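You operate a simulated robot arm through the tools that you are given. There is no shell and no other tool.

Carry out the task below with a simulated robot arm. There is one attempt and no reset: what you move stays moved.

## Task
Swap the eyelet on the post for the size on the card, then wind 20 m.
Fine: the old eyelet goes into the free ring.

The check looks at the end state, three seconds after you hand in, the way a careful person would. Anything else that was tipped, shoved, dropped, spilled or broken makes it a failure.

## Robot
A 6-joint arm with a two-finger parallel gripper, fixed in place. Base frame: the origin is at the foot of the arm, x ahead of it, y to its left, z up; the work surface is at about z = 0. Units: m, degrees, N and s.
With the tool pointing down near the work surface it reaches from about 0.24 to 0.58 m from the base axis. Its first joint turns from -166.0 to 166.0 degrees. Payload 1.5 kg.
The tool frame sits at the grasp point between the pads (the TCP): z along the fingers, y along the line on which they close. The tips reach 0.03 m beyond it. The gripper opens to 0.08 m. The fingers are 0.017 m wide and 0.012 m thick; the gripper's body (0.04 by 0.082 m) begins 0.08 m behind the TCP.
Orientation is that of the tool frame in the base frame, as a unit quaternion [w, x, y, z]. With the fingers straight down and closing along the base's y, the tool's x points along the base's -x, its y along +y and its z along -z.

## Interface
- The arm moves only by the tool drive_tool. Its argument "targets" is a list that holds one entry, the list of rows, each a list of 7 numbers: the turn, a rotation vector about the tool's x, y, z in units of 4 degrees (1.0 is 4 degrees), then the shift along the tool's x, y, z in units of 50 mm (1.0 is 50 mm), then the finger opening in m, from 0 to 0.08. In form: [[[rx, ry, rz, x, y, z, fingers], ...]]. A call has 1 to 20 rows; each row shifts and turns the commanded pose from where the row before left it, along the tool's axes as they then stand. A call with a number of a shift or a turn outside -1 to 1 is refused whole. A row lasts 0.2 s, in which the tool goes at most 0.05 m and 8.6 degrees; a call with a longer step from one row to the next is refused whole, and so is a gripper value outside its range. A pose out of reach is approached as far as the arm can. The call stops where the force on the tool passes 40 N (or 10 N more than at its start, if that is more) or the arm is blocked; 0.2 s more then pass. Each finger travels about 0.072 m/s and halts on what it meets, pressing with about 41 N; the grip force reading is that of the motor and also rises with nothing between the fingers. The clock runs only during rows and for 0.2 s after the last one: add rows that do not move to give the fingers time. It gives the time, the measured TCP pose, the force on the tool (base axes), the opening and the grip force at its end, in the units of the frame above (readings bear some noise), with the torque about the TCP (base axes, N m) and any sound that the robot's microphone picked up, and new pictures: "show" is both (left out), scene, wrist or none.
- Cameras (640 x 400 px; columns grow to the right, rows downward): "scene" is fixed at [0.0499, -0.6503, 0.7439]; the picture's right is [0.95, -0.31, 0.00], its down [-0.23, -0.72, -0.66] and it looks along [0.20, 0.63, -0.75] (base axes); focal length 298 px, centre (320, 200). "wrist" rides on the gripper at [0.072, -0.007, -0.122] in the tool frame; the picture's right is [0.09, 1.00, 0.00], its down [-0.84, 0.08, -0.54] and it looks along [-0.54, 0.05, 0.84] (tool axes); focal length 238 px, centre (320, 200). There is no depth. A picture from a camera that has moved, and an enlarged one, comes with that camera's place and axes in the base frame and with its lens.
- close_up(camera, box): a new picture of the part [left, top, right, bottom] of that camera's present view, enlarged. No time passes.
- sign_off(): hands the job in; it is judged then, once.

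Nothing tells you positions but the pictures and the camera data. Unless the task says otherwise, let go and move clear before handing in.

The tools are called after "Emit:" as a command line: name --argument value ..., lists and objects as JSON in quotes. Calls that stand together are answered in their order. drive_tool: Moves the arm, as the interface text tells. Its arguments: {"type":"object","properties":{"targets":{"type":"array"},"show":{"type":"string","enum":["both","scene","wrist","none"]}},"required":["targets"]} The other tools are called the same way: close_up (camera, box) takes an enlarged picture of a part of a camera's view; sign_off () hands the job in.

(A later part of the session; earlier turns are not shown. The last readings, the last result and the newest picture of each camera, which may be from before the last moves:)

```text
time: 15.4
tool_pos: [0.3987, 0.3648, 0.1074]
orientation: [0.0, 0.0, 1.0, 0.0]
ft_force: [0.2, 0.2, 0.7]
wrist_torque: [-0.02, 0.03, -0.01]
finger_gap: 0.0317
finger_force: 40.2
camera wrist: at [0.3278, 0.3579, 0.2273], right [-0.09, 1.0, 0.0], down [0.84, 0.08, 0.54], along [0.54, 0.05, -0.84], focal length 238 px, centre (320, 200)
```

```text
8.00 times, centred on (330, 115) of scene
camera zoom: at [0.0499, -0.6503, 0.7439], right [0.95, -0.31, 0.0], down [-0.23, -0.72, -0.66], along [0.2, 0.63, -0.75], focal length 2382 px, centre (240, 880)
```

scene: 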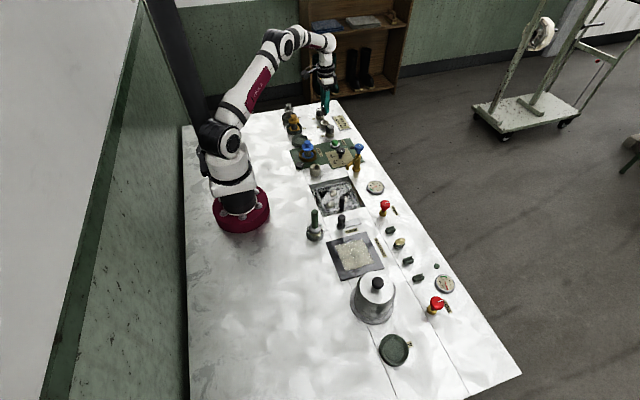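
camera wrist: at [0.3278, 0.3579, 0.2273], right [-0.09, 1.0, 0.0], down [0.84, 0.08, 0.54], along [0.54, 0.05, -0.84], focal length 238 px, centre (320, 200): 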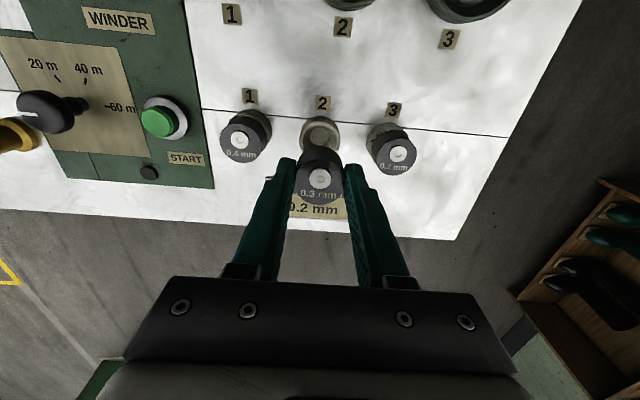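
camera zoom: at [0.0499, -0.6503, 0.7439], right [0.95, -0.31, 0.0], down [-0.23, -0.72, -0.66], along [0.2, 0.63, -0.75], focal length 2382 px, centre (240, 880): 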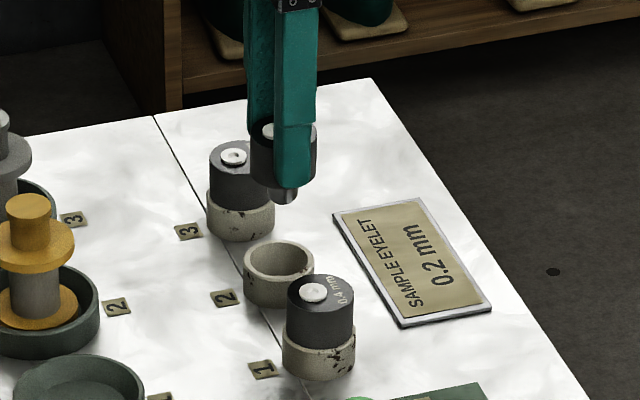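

Ring 2 is within 1 mm of the tool axis. I'll descend 38 mm so the stem enters the funnel, then check.

Emit:
drive_tool --targets '[[[0, 0, 0, 0.006, -0.016, 0.26, 0.01], [0, 0, 0, 0, 0, 0.25, 0.01], [0, 0, 0, 0, 0, 0.25, 0.01], [0, 0, 0, 0, 0, 0, 0.01], [0, 0, 0, 0, 0, 0, 0.01]]]' --show "both"

Emit:
close_up --camera "wrist" --box '[240, 80, 400, 200]'

Emit:
close_up --camera "scene" --box '[310, 100, 350, 140]'

```text
time: 16.6
tool_pos: [0.3988, 0.3644, 0.07]
orientation: [0.0, 0.0, 1.0, 0.0]
ft_force: [0.4, 0.1, -0.8]
wrist_torque: [0.01, 0.02, -0.02]
finger_gap: 0.032
finger_force: 39.7
camera wrist: at [0.3268, 0.3573, 0.1907], right [-0.09, 1.0, 0.0], down [0.84, 0.08, 0.54], along [0.54, 0.05, -0.84], focal length 238 px, centre (320, 200)
```

scene: 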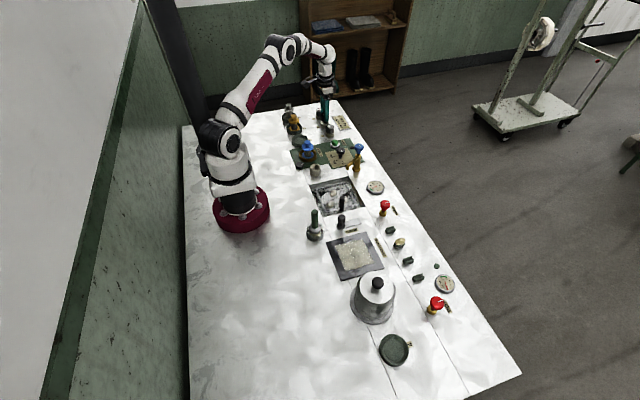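
wrist: 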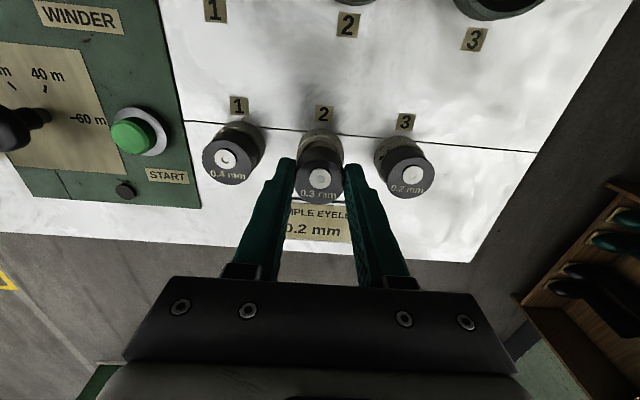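

```text
3.33 times, centred on (320, 140) of wrist
camera zoom: at [0.3268, 0.3573, 0.1907], right [-0.09, 1.0, 0.0], down [0.84, 0.08, 0.54], along [0.54, 0.05, -0.84], focal length 794 px, centre (320, 400)
```

zoom: 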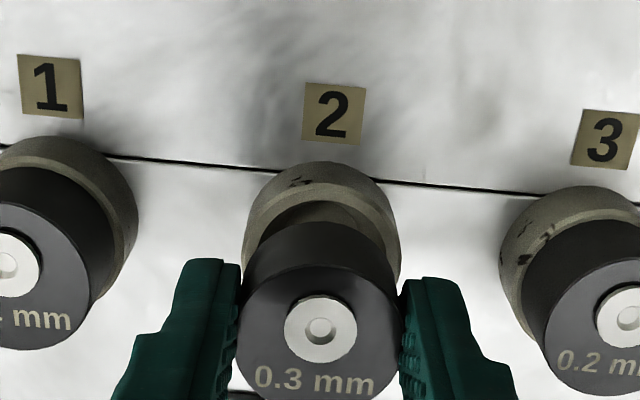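

```text
10.00 times, centred on (330, 120) of scene
camera zoom: at [0.0499, -0.6503, 0.7439], right [0.95, -0.31, 0.0], down [-0.23, -0.72, -0.66], along [0.2, 0.63, -0.75], focal length 2977 px, centre (220, 1000)
```

zoom: 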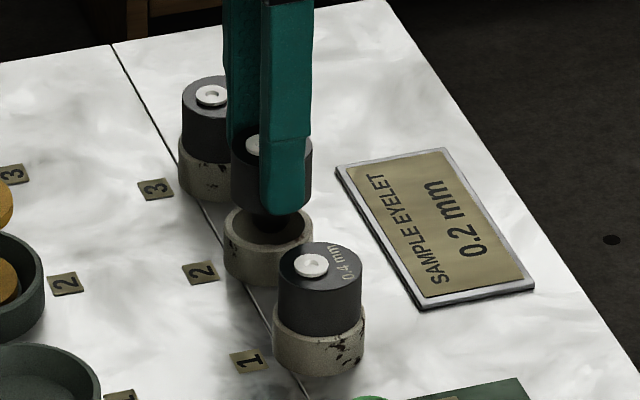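

The stem is entering ring 2 well centred. I'll lower in small steps and watch for contact.

Emit:
drive_tool --targets '[[[0, 0, 0, 0, 0.008, 0.1, 0.01], [0, 0, 0, 0, 0, 0.1, 0.01], [0, 0, 0, 0, 0, 0, 0.01]]]' --show "wrist"

Emit:
close_up --camera "scene" --box '[310, 100, 350, 140]'

Emit:
close_up --camera "wrist" --box '[240, 80, 400, 200]'

```text
time: 17.4
tool_pos: [0.398, 0.365, 0.0592]
orientation: [0.0, 0.0, 1.0, 0.0]
ft_force: [0.8, 0.6, -0.5]
wrist_torque: [0.02, 0.0, 0.01]
finger_gap: 0.0318
finger_force: 40.2
camera wrist: at [0.3265, 0.3574, 0.1803], right [-0.09, 1.0, 0.0], down [0.84, 0.08, 0.54], along [0.54, 0.05, -0.84], focal length 238 px, centre (320, 200)
```

wrist: 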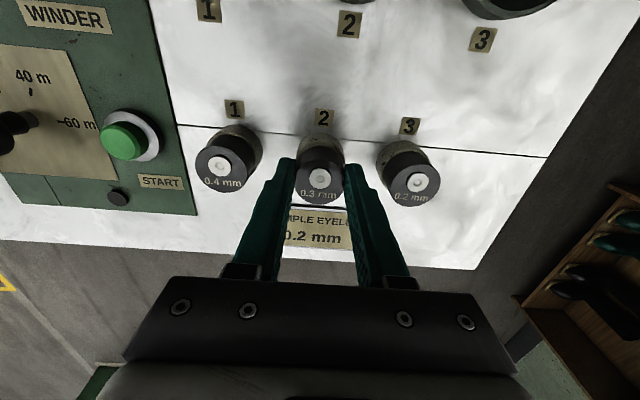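

```text
10.00 times, centred on (330, 120) of scene
camera zoom: at [0.0499, -0.6503, 0.7439], right [0.95, -0.31, 0.0], down [-0.23, -0.72, -0.66], along [0.2, 0.63, -0.75], focal length 2977 px, centre (220, 1000)
```

zoom: 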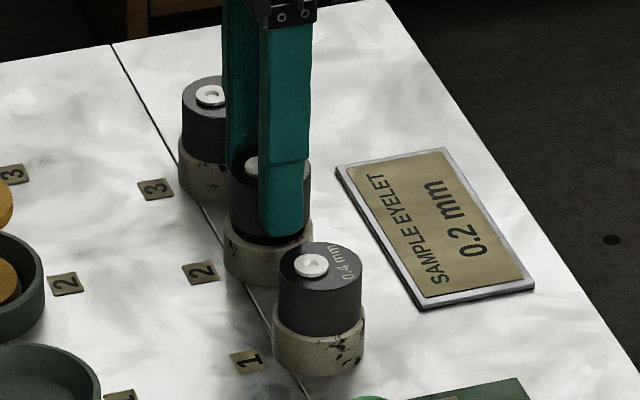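

```text
3.33 times, centred on (320, 140) of wrist
camera zoom: at [0.3265, 0.3574, 0.1803], right [-0.09, 1.0, 0.0], down [0.84, 0.08, 0.54], along [0.54, 0.05, -0.84], focal length 794 px, centre (320, 400)
```

zoom: 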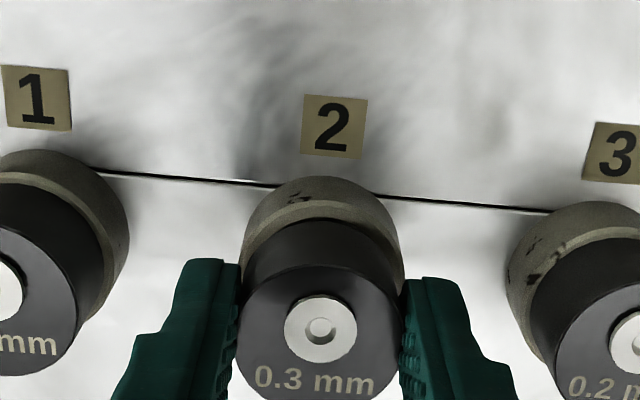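

It's nearly seated, with no contact force yet. I'll take finer steps down.

Emit:
drive_tool --targets '[[[0, 0, 0, 0, 0, 0.03, 0.01], [0, 0, 0, 0, 0, 0, 0.01]]]' --show "none"

Emit:
drive_tool --targets '[[[0, 0, 0, 0, 0, 0.03, 0.01], [0, 0, 0, 0, 0, 0, 0.01]]]' --show "wrist"

Emit:
close_up --camera "scene" --box '[310, 100, 350, 140]'

Emit:
close_up --camera "wrist" --box '[240, 80, 400, 200]'

```text
time: 18.0
tool_pos: [0.3977, 0.3652, 0.0579]
orientation: [0.0, 0.001, 1.0, 0.0]
ft_force: [-0.6, 0.4, -0.9]
wrist_torque: [-0.02, 0.03, -0.02]
finger_gap: 0.032
finger_force: 40.3
```

```text
time: 18.6
tool_pos: [0.3989, 0.3651, 0.0573]
orientation: [0.0, 0.0, 1.0, 0.0]
ft_force: [-0.9, 0.8, -0.4]
wrist_torque: [-0.02, 0.01, 0.01]
finger_gap: 0.0317
finger_force: 40.4
camera wrist: at [0.3267, 0.3572, 0.1778], right [-0.09, 1.0, 0.0], down [0.84, 0.08, 0.54], along [0.54, 0.05, -0.84], focal length 238 px, centre (320, 200)
```

wrist: 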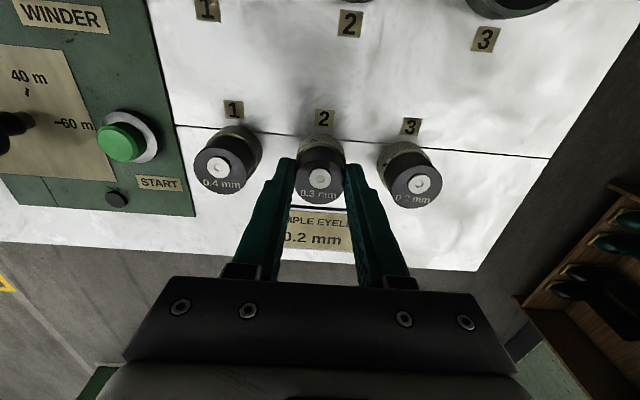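

```text
10.00 times, centred on (330, 120) of scene
camera zoom: at [0.0499, -0.6503, 0.7439], right [0.95, -0.31, 0.0], down [-0.23, -0.72, -0.66], along [0.2, 0.63, -0.75], focal length 2977 px, centre (220, 1000)
```

zoom: 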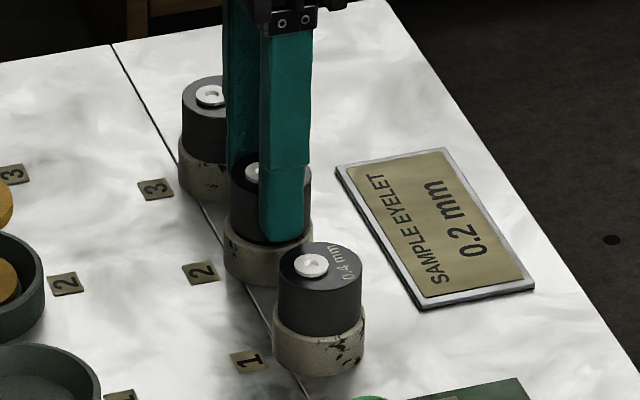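

```text
3.33 times, centred on (320, 140) of wrist
camera zoom: at [0.3267, 0.3572, 0.1778], right [-0.09, 1.0, 0.0], down [0.84, 0.08, 0.54], along [0.54, 0.05, -0.84], focal length 794 px, centre (320, 400)
```

zoom: 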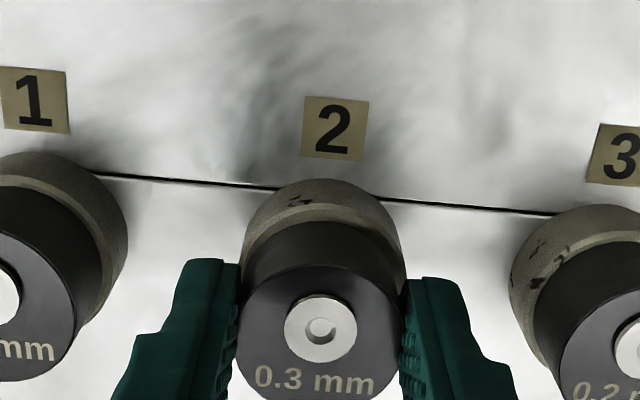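

There's still no contact, and the remaining gap is a couple of millimetres. I'll continue slowly.

Emit:
drive_tool --targets '[[[0, 0, 0, 0, 0, 0.025, 0.01], [0, 0, 0, 0, 0, 0, 0.01]]]' --show "none"

Emit:
drive_tool --targets '[[[0, 0, 0, 0, 0, 0.025, 0.01], [0, 0, 0, 0, 0, 0, 0.01]]]' --show "none"

Emit:
close_up --camera "scene" --box '[315, 105, 345, 135]'

Emit:
close_up --camera "wrist" --box '[240, 80, 400, 200]'

```text
time: 19.2
tool_pos: [0.3973, 0.3641, 0.0554]
orientation: [0.0, 0.0, 1.0, 0.0]
ft_force: [0.1, 1.2, -0.1]
wrist_torque: [0.02, -0.01, -0.03]
finger_gap: 0.0318
finger_force: 40.3
```

```text
time: 19.8
tool_pos: [0.3975, 0.3632, 0.0546]
orientation: [0.0, 0.0, 1.0, 0.0]
ft_force: [0.2, -1.1, 0.9]
wrist_torque: [0.02, 0.01, 0.04]
finger_gap: 0.0316
finger_force: 40.4
```

```text
13.33 times, centred on (330, 120) of scene
camera zoom: at [0.0499, -0.6503, 0.7439], right [0.95, -0.31, 0.0], down [-0.23, -0.72, -0.66], along [0.2, 0.63, -0.75], focal length 3969 px, centre (187, 1267)
```

zoom: 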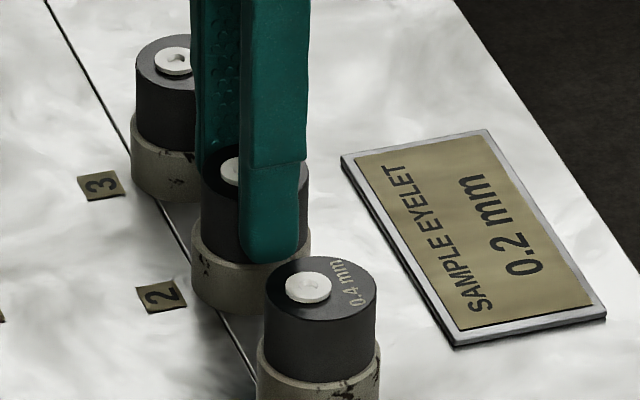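

```text
3.33 times, centred on (320, 140) of wrist
camera zoom: at [0.3267, 0.357, 0.1752], right [-0.09, 1.0, 0.0], down [0.84, 0.08, 0.54], along [0.54, 0.05, -0.84], focal length 794 px, centre (320, 400)
```

zoom: 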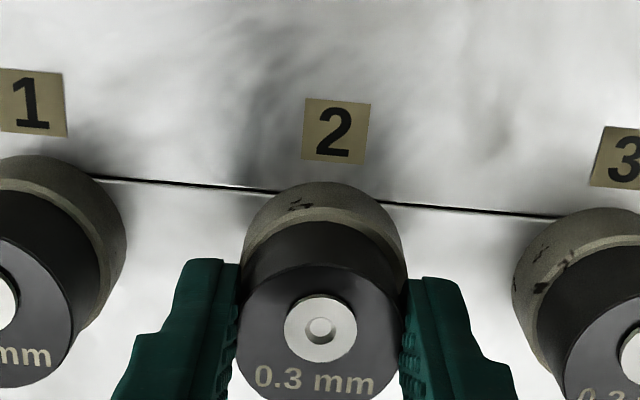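

In rings 1 and 3 the body sits a bit deeper than this, so I'll lower another 1–2 mm at a time until contact shows in the force.

Emit:
drive_tool --targets '[[[0, 0, 0, 0, 0, 0.02, 0.01], [0, 0, 0, 0, 0, 0, 0.01]]]' --show "none"

Emit:
drive_tool --targets '[[[0, 0, 0, 0, 0, 0.02, 0.01], [0, 0, 0, 0, 0, 0, 0.01]]]' --show "none"

Emit:
close_up --camera "scene" --box '[315, 105, 345, 135]'

Emit:
close_up --camera "wrist" --box '[240, 80, 400, 200]'

```text
time: 20.4
tool_pos: [0.3975, 0.3651, 0.0542]
orientation: [0.001, -0.001, 1.0, 0.001]
ft_force: [-3.0, -1.2, 13.1]
wrist_torque: [-0.1, 0.08, -0.04]
finger_gap: 0.0315
finger_force: 40.6
```

```text
time: 21.2
tool_pos: [0.3987, 0.3631, 0.0541]
orientation: [0.001, 0.0, 1.0, 0.002]
ft_force: [0.4, -0.2, 4.0]
wrist_torque: [-0.02, 0.01, -0.01]
finger_gap: 0.0317
finger_force: 40.4
stopped in row 2: the force on the tool passed its limit at 40 N (the readings are from after the stop); the commanded pose is now the measured one
```

```text
13.33 times, centred on (330, 120) of scene
camera zoom: at [0.0499, -0.6503, 0.7439], right [0.95, -0.31, 0.0], down [-0.23, -0.72, -0.66], along [0.2, 0.63, -0.75], focal length 3969 px, centre (187, 1267)
```

zoom: 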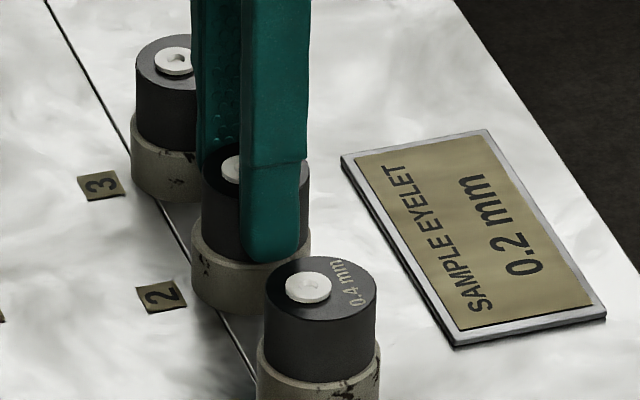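

```text
3.33 times, centred on (320, 140) of wrist
camera zoom: at [0.327, 0.3576, 0.1748], right [-0.09, 1.0, 0.0], down [0.84, 0.08, 0.54], along [0.54, 0.05, -0.84], focal length 794 px, centre (320, 400)
```

zoom: 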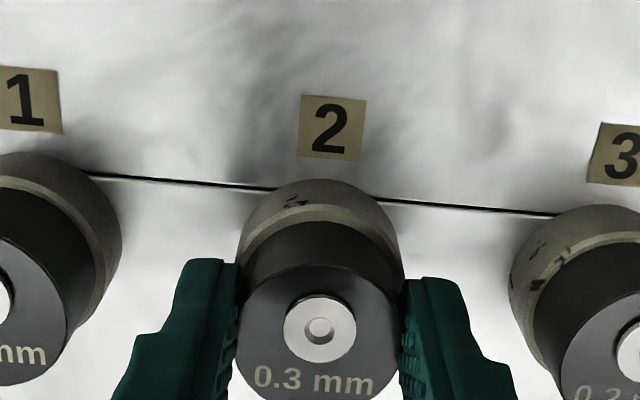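

Contact came at TCP z≈0.054, so the eyelet looks seated in ring 2. I'll open the fingers gently and check.

Emit:
drive_tool --targets '[[[0, 0, 0, 0, 0, 0, 0.036], [0, 0, 0, 0, 0, 0, 0.042], [0, 0, 0, 0, 0, 0, 0.048], [0, 0, 0, 0, 0, 0, 0.05]]]' --show "none"

Emit:
close_up --camera "scene" --box '[315, 105, 345, 135]'

Emit:
close_up --camera "wrist" --box '[240, 80, 400, 200]'

```text
time: 22.2
tool_pos: [0.3987, 0.365, 0.0541]
orientation: [0.0, 0.001, 1.0, 0.001]
ft_force: [0.1, 1.5, 0.1]
wrist_torque: [0.01, 0.02, -0.02]
finger_gap: 0.05
finger_force: 0.0
```

```text
13.33 times, centred on (330, 120) of scene
camera zoom: at [0.0499, -0.6503, 0.7439], right [0.95, -0.31, 0.0], down [-0.23, -0.72, -0.66], along [0.2, 0.63, -0.75], focal length 3969 px, centre (187, 1267)
```

zoom: 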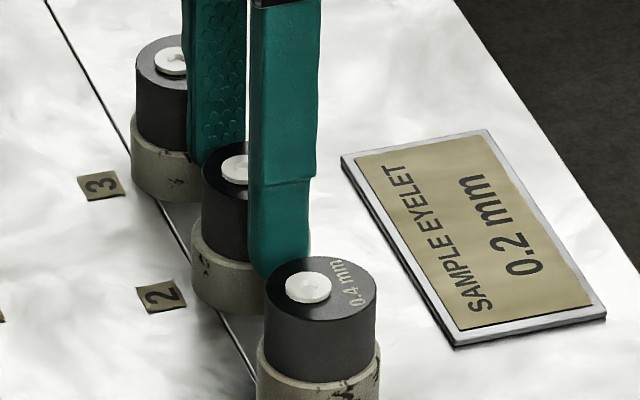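

```text
3.33 times, centred on (320, 140) of wrist
camera zoom: at [0.3268, 0.3576, 0.1744], right [-0.09, 1.0, 0.0], down [0.84, 0.08, 0.54], along [0.54, 0.05, -0.84], focal length 794 px, centre (320, 400)
```

zoom: 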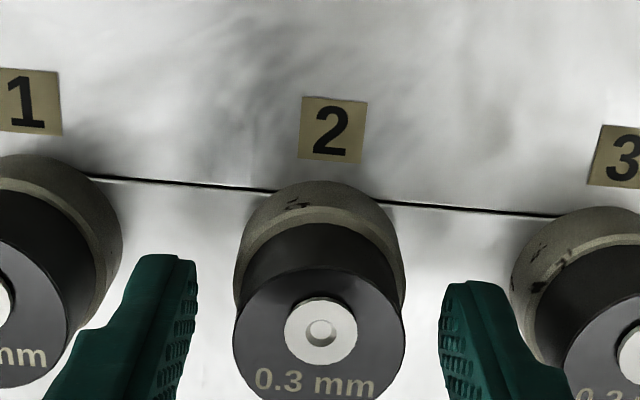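

The eyelet stayed put after release. I'll go straight up and inspect it.

Emit:
drive_tool --targets '[[[0, 0, 0, 0, 0, -0.3, 0.05], [0, 0, 0, 0, 0, -0.6, 0.05], [0, 0, 0, 0, 0, -0.8, 0.05], [0, 0, 0, 0, 0, 0, 0.05]]]' --show "both"

Emit:
close_up --camera "scene" --box '[310, 100, 345, 135]'

Emit:
close_up --camera "wrist" --box '[240, 80, 440, 200]'

```text
time: 23.2
tool_pos: [0.3994, 0.364, 0.1389]
orientation: [0.002, 0.0, 1.0, 0.001]
ft_force: [0.8, -0.2, 0.8]
wrist_torque: [0.04, -0.01, 0.02]
finger_gap: 0.0501
finger_force: 0.1
camera wrist: at [0.3276, 0.3567, 0.2596], right [-0.09, 1.0, 0.0], down [0.84, 0.08, 0.54], along [0.54, 0.05, -0.84], focal length 238 px, centre (320, 200)
```

scene: 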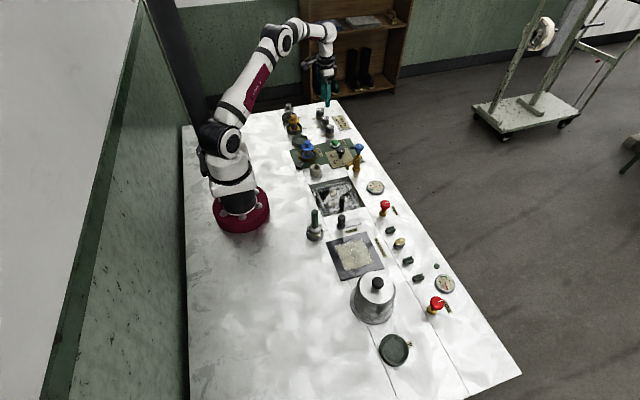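
wrist: 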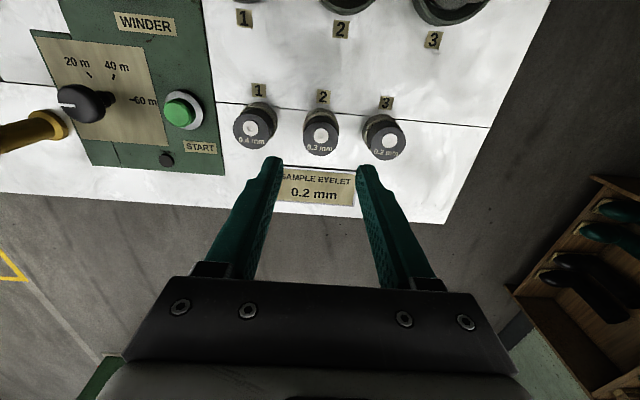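

```text
11.43 times, centred on (328, 118) of scene
camera zoom: at [0.0499, -0.6503, 0.7439], right [0.95, -0.31, 0.0], down [-0.23, -0.72, -0.66], along [0.2, 0.63, -0.75], focal length 3402 px, centre (234, 1143)
```

zoom: 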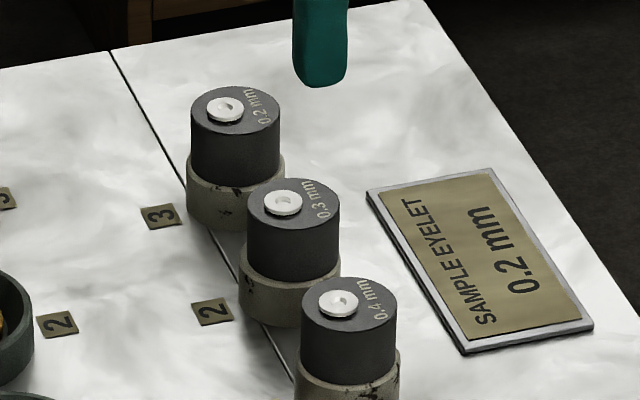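

```text
3.20 times, centred on (340, 140) of wrist
camera zoom: at [0.3276, 0.3567, 0.2596], right [-0.09, 1.0, 0.0], down [0.84, 0.08, 0.54], along [0.54, 0.05, -0.84], focal length 763 px, centre (256, 392)
```

zoom: 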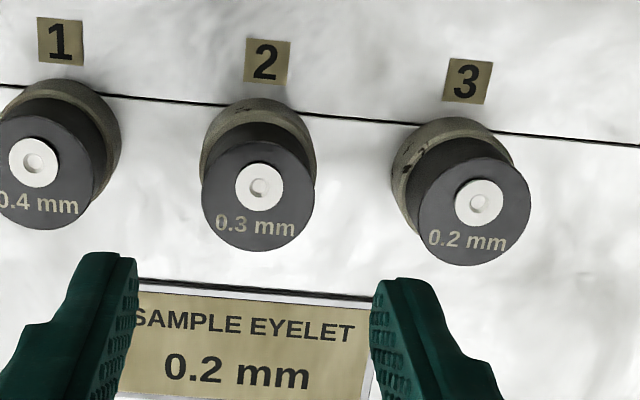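

The 0.3 mm eyelet stands upright in ring 2. I'll zoom in further to confirm it's fully seated.

Emit:
close_up --camera "scene" --box '[320, 112, 340, 132]'

Emit:
close_up --camera "wrist" --box '[295, 100, 345, 165]'

Emit:
close_up --camera "wrist" --box '[350, 100, 420, 170]'

```text
16.00 times, centred on (330, 122) of scene
camera zoom: at [0.0499, -0.6503, 0.7439], right [0.95, -0.31, 0.0], down [-0.23, -0.72, -0.66], along [0.2, 0.63, -0.75], focal length 4763 px, centre (160, 1448)
```

zoom: 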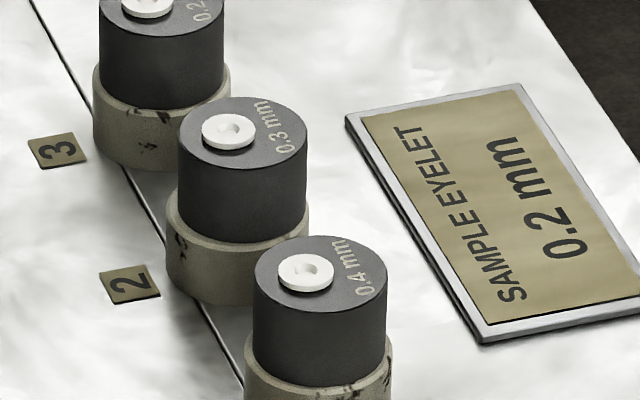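

```text
6.15 times, centred on (320, 132) of wrist
camera zoom: at [0.3276, 0.3567, 0.2596], right [-0.09, 1.0, 0.0], down [0.84, 0.08, 0.54], along [0.54, 0.05, -0.84], focal length 1467 px, centre (320, 615)
```

zoom: 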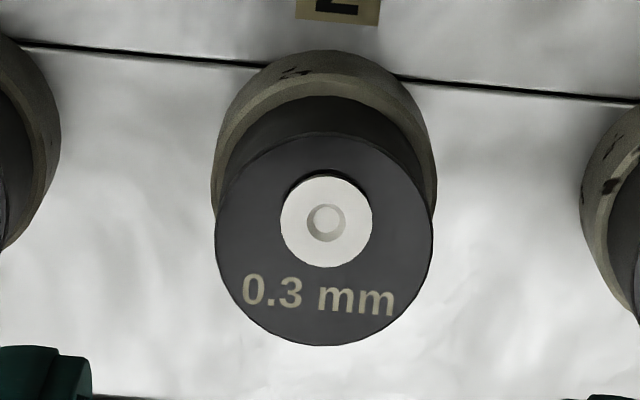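

```text
5.71 times, centred on (385, 135) of wrist
camera zoom: at [0.3276, 0.3567, 0.2596], right [-0.09, 1.0, 0.0], down [0.84, 0.08, 0.54], along [0.54, 0.05, -0.84], focal length 1362 px, centre (-51, 571)
```

zoom: 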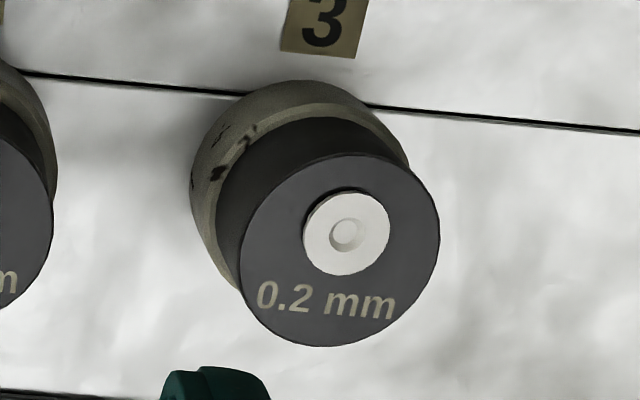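

The 0.3 mm eyelet sits flush like its neighbours. Next is ring 3 at about (0.398, 0.428), near the reach limit. I'll move over it and see how the arm follows.

Emit:
drive_tool --targets '[[[0, 0, 0, 0, 0.43, 0, 0.056], [0, 0, 0, 0, 0.43, 0, 0.056], [0, 0, 0, 0.01, 0.42, 0, 0.056], [0, 0, 0, 0, 0, 0, 0.056], [0, 0, 0, 0, 0, 0, 0.056]]]' --show "both"

Emit:
close_up --camera "wrist" --box '[240, 80, 400, 200]'

```text
time: 24.4
tool_pos: [0.3912, 0.4265, 0.138]
orientation: [0.001, 0.0, 1.0, 0.001]
ft_force: [1.3, -0.1, -0.5]
wrist_torque: [-0.04, 0.02, 0.04]
finger_gap: 0.0558
finger_force: 0.0
out of reach, approached as far as the arm can: row 3
camera wrist: at [0.3202, 0.419, 0.2583], right [-0.09, 1.0, 0.0], down [0.84, 0.08, 0.54], along [0.54, 0.05, -0.84], focal length 238 px, centre (320, 200)
```

scene: 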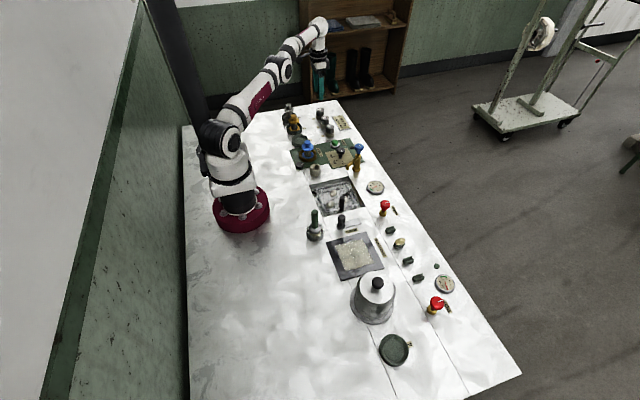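
wrist: 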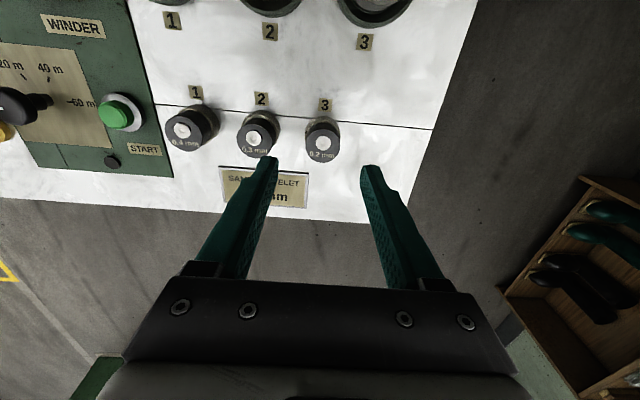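

```text
3.33 times, centred on (320, 140) of wrist
camera zoom: at [0.3202, 0.419, 0.2583], right [-0.09, 1.0, 0.0], down [0.84, 0.08, 0.54], along [0.54, 0.05, -0.84], focal length 794 px, centre (320, 400)
```

zoom: 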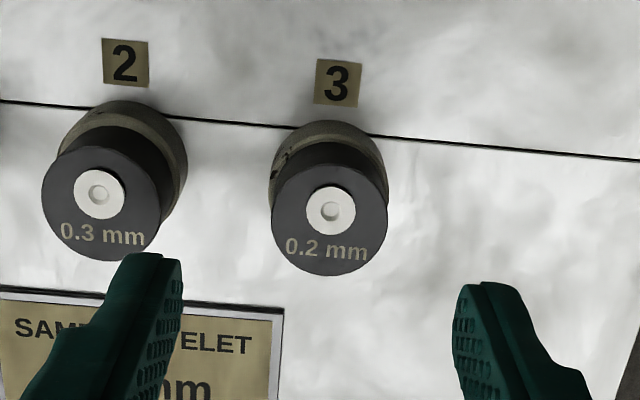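

The arm stopped a few millimetres short in x at this height. Reach should grow a little lower down, so I'll descend to about z=0.095 with a slight +y and recheck.

Emit:
drive_tool --targets '[[[0, 0, 0, 0, 0.03, 0.3, 0.056], [0, 0, 0, 0, 0, 0.3, 0.056], [0, 0, 0, 0, 0, 0.3, 0.056], [0, 0, 0, 0, 0, 0, 0.056], [0, 0, 0, 0, 0, 0, 0.056]]]' --show "both"

Emit:
close_up --camera "wrist" --box '[240, 80, 400, 200]'

```text
time: 25.6
tool_pos: [0.3926, 0.4268, 0.0937]
orientation: [0.001, 0.001, 1.0, 0.0]
ft_force: [-0.2, 0.1, -0.4]
wrist_torque: [-0.02, 0.03, 0.01]
finger_gap: 0.0563
finger_force: 0.0
camera wrist: at [0.3208, 0.4199, 0.2138], right [-0.09, 1.0, 0.0], down [0.84, 0.08, 0.54], along [0.54, 0.05, -0.84], focal length 238 px, centre (320, 200)
```

scene: 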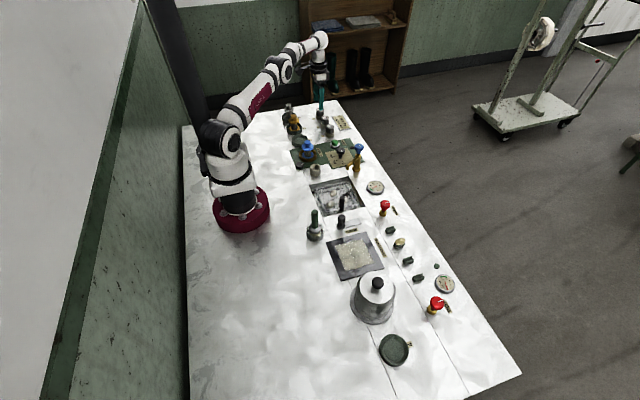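
wrist: 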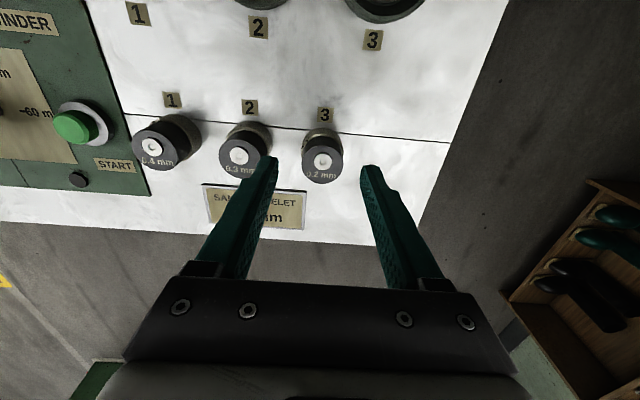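

```text
3.33 times, centred on (320, 140) of wrist
camera zoom: at [0.3208, 0.4199, 0.2138], right [-0.09, 1.0, 0.0], down [0.84, 0.08, 0.54], along [0.54, 0.05, -0.84], focal length 794 px, centre (320, 400)
```

zoom: 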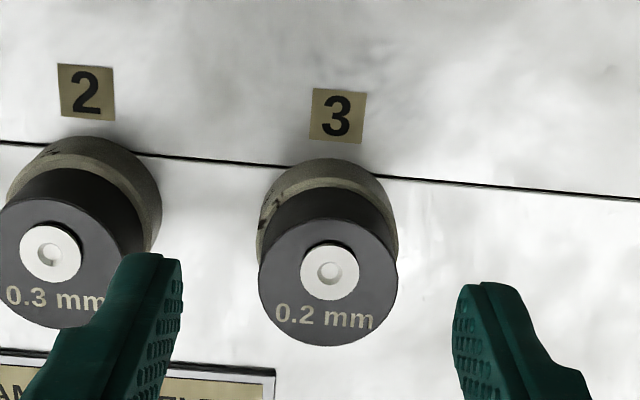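

The reach is fine here. The eyelet is at about (0.397, 0.4287), so I'll correct +4.5 mm in x and +1.8 mm in y and narrow the fingers to 50 mm to stay clear of ring 2.

Emit:
drive_tool --targets '[[[0, 0, 0, -0.09, 0.036, 0, 0.05], [0, 0, 0, 0, 0, 0, 0.05], [0, 0, 0, 0, 0, 0, 0.05]]]' --show "wrist"

Emit:
close_up --camera "wrist" --box '[240, 80, 400, 200]'

```text
time: 26.4
tool_pos: [0.3953, 0.4286, 0.0932]
orientation: [0.001, 0.001, 1.0, 0.001]
ft_force: [0.4, 0.4, 0.0]
wrist_torque: [-0.03, 0.02, 0.02]
finger_gap: 0.0501
finger_force: 0.0
camera wrist: at [0.3244, 0.4208, 0.2139], right [-0.09, 1.0, 0.0], down [0.84, 0.07, 0.54], along [0.54, 0.05, -0.84], focal length 238 px, centre (320, 200)
```

wrist: 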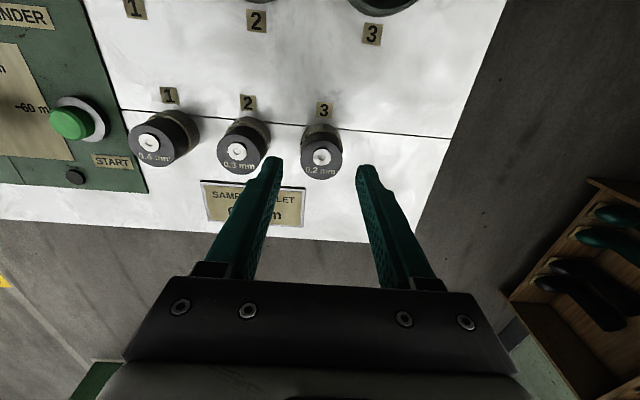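

```text
3.33 times, centred on (320, 140) of wrist
camera zoom: at [0.3244, 0.4208, 0.2139], right [-0.09, 1.0, 0.0], down [0.84, 0.07, 0.54], along [0.54, 0.05, -0.84], focal length 794 px, centre (320, 400)
```

zoom: 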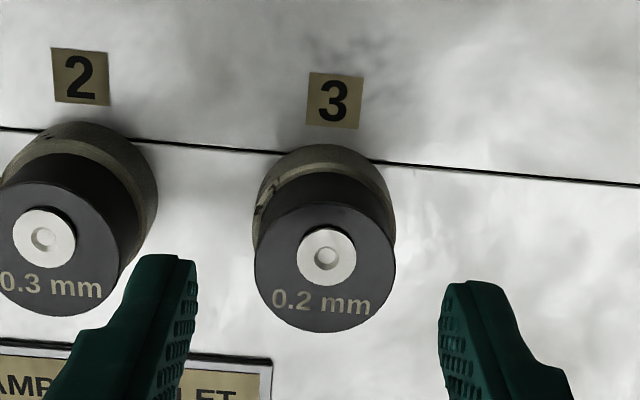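

Alignment is within about 1 mm. I'll descend 37 mm so the tips stay about 8 mm above the ring rim.

Emit:
drive_tool --targets '[[[0, 0, 0, -0.02, 0.02, 0.25, 0.05], [0, 0, 0, 0, 0, 0.25, 0.05], [0, 0, 0, 0, 0, 0.24, 0.05], [0, 0, 0, 0, 0, 0, 0.05], [0, 0, 0, 0, 0, 0, 0.05]]]' --show "both"

Emit:
close_up --camera "wrist" --box '[240, 80, 400, 200]'

Emit:
close_up --camera "scene" --box '[305, 95, 345, 135]'

```text
time: 27.6
tool_pos: [0.3952, 0.4304, 0.0566]
orientation: [0.001, 0.001, 1.0, 0.002]
ft_force: [0.1, -0.2, 0.1]
wrist_torque: [-0.01, 0.04, 0.03]
finger_gap: 0.05
finger_force: 0.0
camera wrist: at [0.325, 0.421, 0.1766], right [-0.09, 1.0, 0.0], down [0.84, 0.07, 0.54], along [0.54, 0.05, -0.84], focal length 238 px, centre (320, 200)
```

scene: 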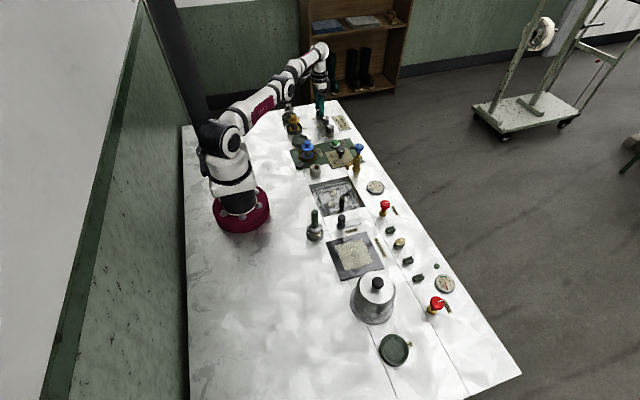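
wrist: 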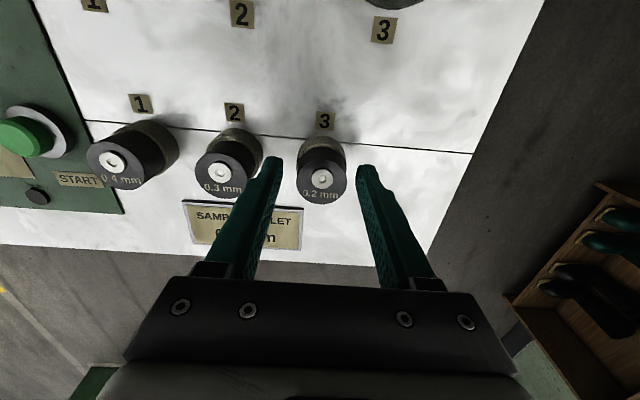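

```text
3.33 times, centred on (320, 140) of wrist
camera zoom: at [0.325, 0.421, 0.1766], right [-0.09, 1.0, 0.0], down [0.84, 0.07, 0.54], along [0.54, 0.05, -0.84], focal length 794 px, centre (320, 400)
```

zoom: 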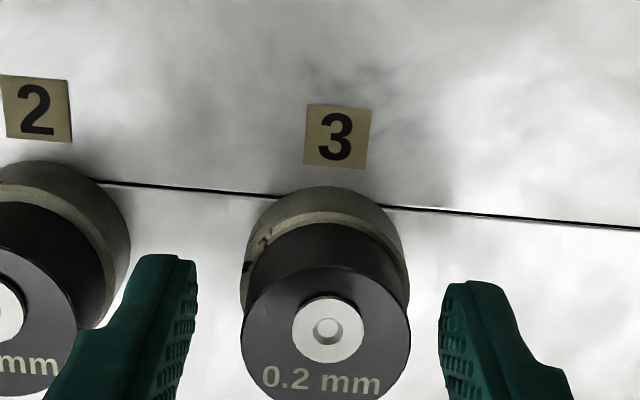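

```text
10.00 times, centred on (325, 115) of scene
camera zoom: at [0.0499, -0.6503, 0.7439], right [0.95, -0.31, 0.0], down [-0.23, -0.72, -0.66], along [0.2, 0.63, -0.75], focal length 2977 px, centre (270, 1050)
```

zoom: 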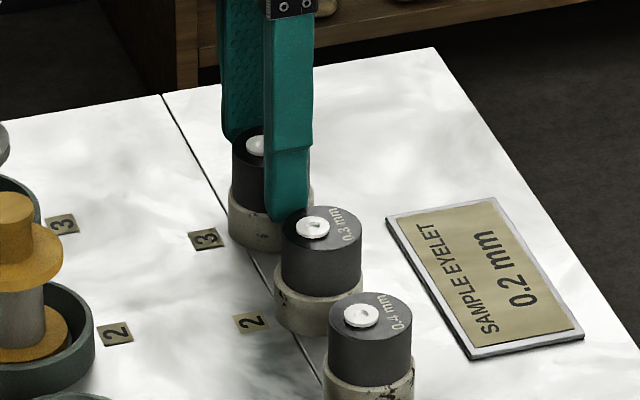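

The eyelet is centred in y, and x is about 2 mm short. I'll nudge +2 mm in x and −1.5 mm in z, then close.

Emit:
drive_tool --targets '[[[0, 0, 0, -0.04, 0.006, 0.03, 0.05], [0, 0, 0, 0, 0, 0, 0.05], [0, 0, 0, 0, 0, 0, 0.04], [0, 0, 0, 0, 0, 0, 0.01], [0, 0, 0, 0, 0, 0, 0.01], [0, 0, 0, 0, 0, 0, 0.01]]]' --show "wrist"

Emit:
close_up --camera "wrist" --box '[240, 80, 400, 200]'

Emit:
close_up --camera "scene" --box '[305, 95, 345, 135]'

```text
time: 29.0
tool_pos: [0.3968, 0.4286, 0.0544]
orientation: [0.001, 0.0, 1.0, 0.002]
ft_force: [1.1, 0.2, 2.3]
wrist_torque: [0.0, -0.02, 0.02]
finger_gap: 0.0319
finger_force: 40.5
camera wrist: at [0.3257, 0.4205, 0.175], right [-0.09, 1.0, 0.0], down [0.84, 0.08, 0.54], along [0.54, 0.05, -0.84], focal length 238 px, centre (320, 200)
```

wrist: 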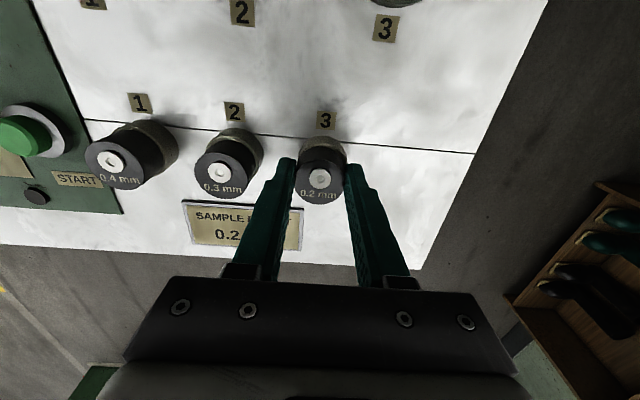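

```text
3.33 times, centred on (320, 140) of wrist
camera zoom: at [0.3257, 0.4205, 0.175], right [-0.09, 1.0, 0.0], down [0.84, 0.08, 0.54], along [0.54, 0.05, -0.84], focal length 794 px, centre (320, 400)
```

zoom: 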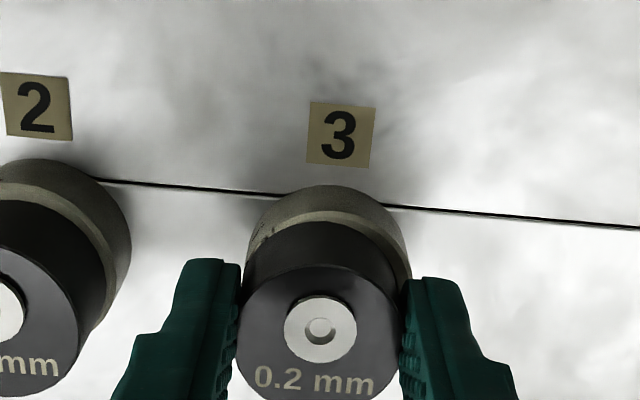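

```text
10.00 times, centred on (325, 115) of scene
camera zoom: at [0.0499, -0.6503, 0.7439], right [0.95, -0.31, 0.0], down [-0.23, -0.72, -0.66], along [0.2, 0.63, -0.75], focal length 2977 px, centre (270, 1050)
```

zoom: 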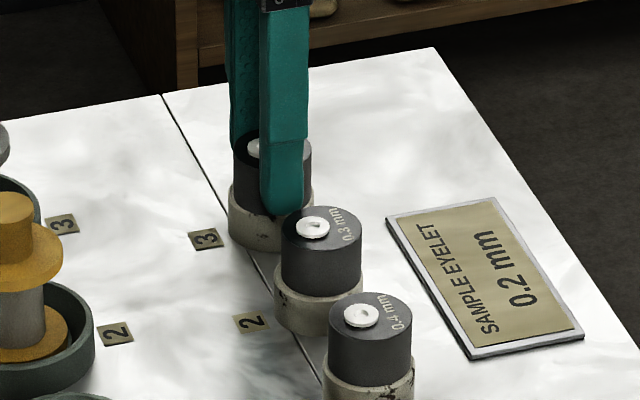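

I have a firm grip on the 0.2 mm eyelet. I'll lift it straight out, then back inward while rising.

Emit:
drive_tool --targets '[[[0, 0, 0, 0, 0, -0.15, 0.01], [0, 0, 0, 0, 0, -0.25, 0.01], [0, 0, 0, 0.03, 0, -0.3, 0.01], [0, 0, 0, 0.3, 0, -0.5, 0.01], [0, 0, 0, 0.3, 0, -0.5, 0.01], [0, 0, 0, 0.3, 0, -0.5, 0.01], [0, 0, 0, 0.3, 0, -0.5, 0.01], [0, 0, 0, 0, 0, 0, 0.01]]]' --show "both"

Emit:
close_up --camera "scene" --box '[300, 70, 360, 140]'

```text
time: 30.8
tool_pos: [0.333, 0.4273, 0.1918]
orientation: [0.001, 0.002, 1.0, 0.0]
ft_force: [-0.3, 0.1, -0.1]
wrist_torque: [-0.01, 0.02, 0.01]
finger_gap: 0.0321
finger_force: 40.2
out of reach, approached as far as the arm can: row 1
camera wrist: at [0.2629, 0.4198, 0.3118], right [-0.09, 1.0, 0.0], down [0.84, 0.08, 0.54], along [0.54, 0.05, -0.84], focal length 238 px, centre (320, 200)
```

scene: 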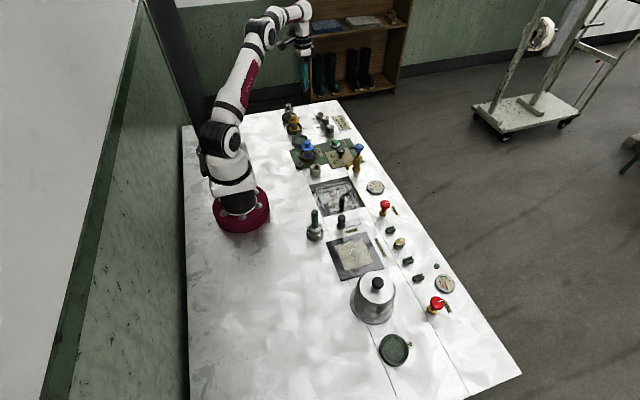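
wrist: 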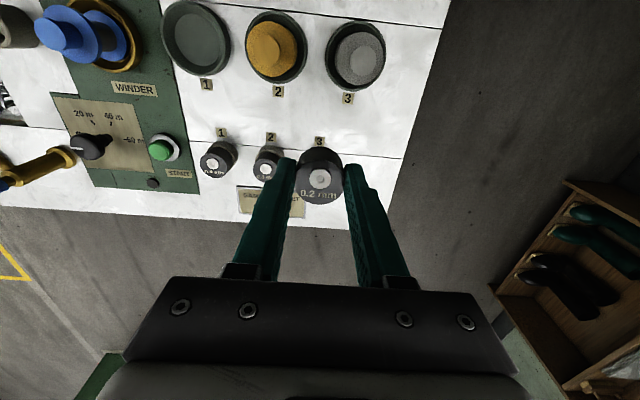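

```text
5.71 times, centred on (330, 105) of scene
camera zoom: at [0.0499, -0.6503, 0.7439], right [0.95, -0.31, 0.0], down [-0.23, -0.72, -0.66], along [0.2, 0.63, -0.75], focal length 1701 px, centre (263, 743)
```

zoom: 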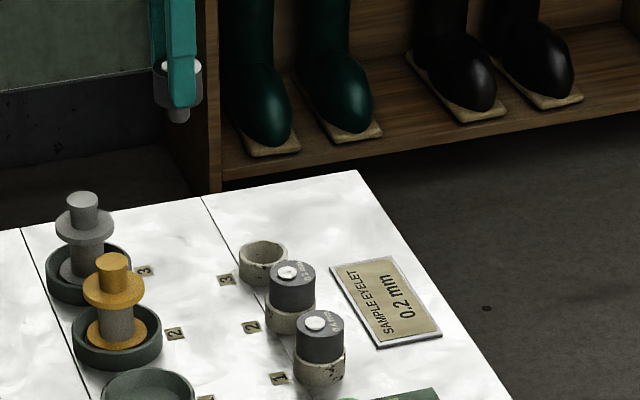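

The 0.2 mm eyelet is held and the other two stand undisturbed. I'll travel at about z=0.19 to above the post.

Emit:
drive_tool --targets '[[[0, 0, 0, 0.146, -0.82, 0, 0.01], [0, 0, 0, 0.146, -0.82, 0, 0.01], [0, 0, 0, 0.146, -0.82, 0, 0.01], [0, 0, 0, 0.146, -0.82, 0, 0.01], [0, 0, 0, 0.146, -0.82, 0, 0.01], [0, 0, 0, 0.146, -0.82, 0, 0.01], [0, 0, 0, 0.146, -0.82, 0, 0.01], [0, 0, 0, 0.146, -0.82, 0, 0.01], [0, 0, 0, 0, 0, 0, 0.01], [0, 0, 0, 0, 0, 0, 0.01]]]' --show "both"

Emit:
close_up --camera "wrist" --box '[240, 60, 400, 180]'

```text
time: 33.0
tool_pos: [0.2751, 0.1011, 0.1893]
orientation: [0.001, 0.0, 1.0, 0.001]
ft_force: [-0.1, 0.3, -0.5]
wrist_torque: [-0.01, 0.0, -0.01]
finger_gap: 0.0317
finger_force: 40.6
camera wrist: at [0.2043, 0.0933, 0.31], right [-0.09, 1.0, 0.0], down [0.84, 0.08, 0.54], along [0.54, 0.05, -0.84], focal length 238 px, centre (320, 200)
```

scene: 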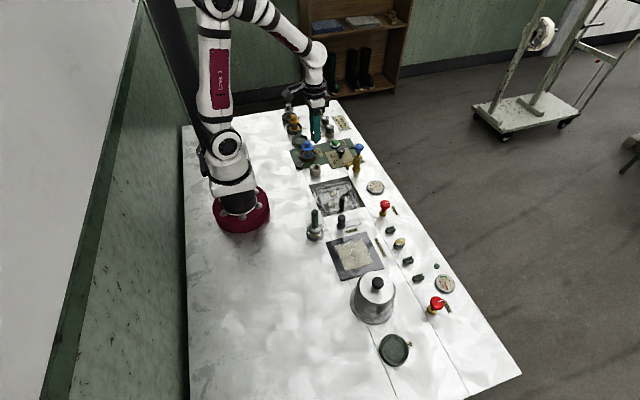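
wrist: 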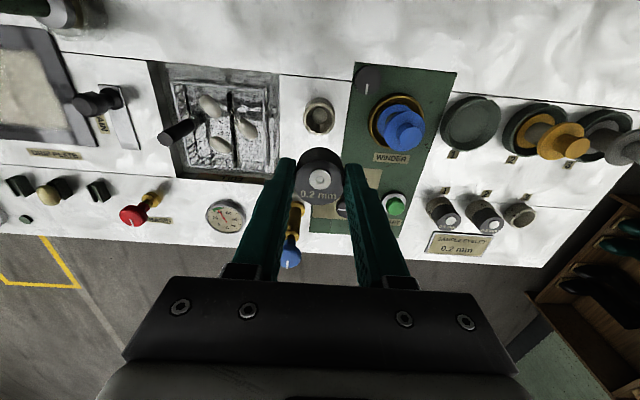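

```text
3.33 times, centred on (320, 120) of wrist
camera zoom: at [0.2043, 0.0933, 0.31], right [-0.09, 1.0, 0.0], down [0.84, 0.08, 0.54], along [0.54, 0.05, -0.84], focal length 794 px, centre (320, 467)
```

zoom: 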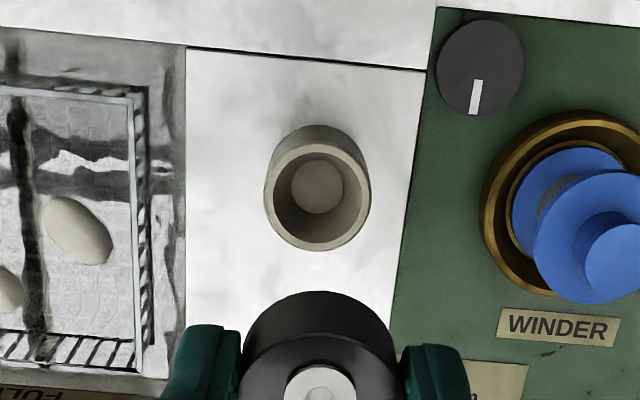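

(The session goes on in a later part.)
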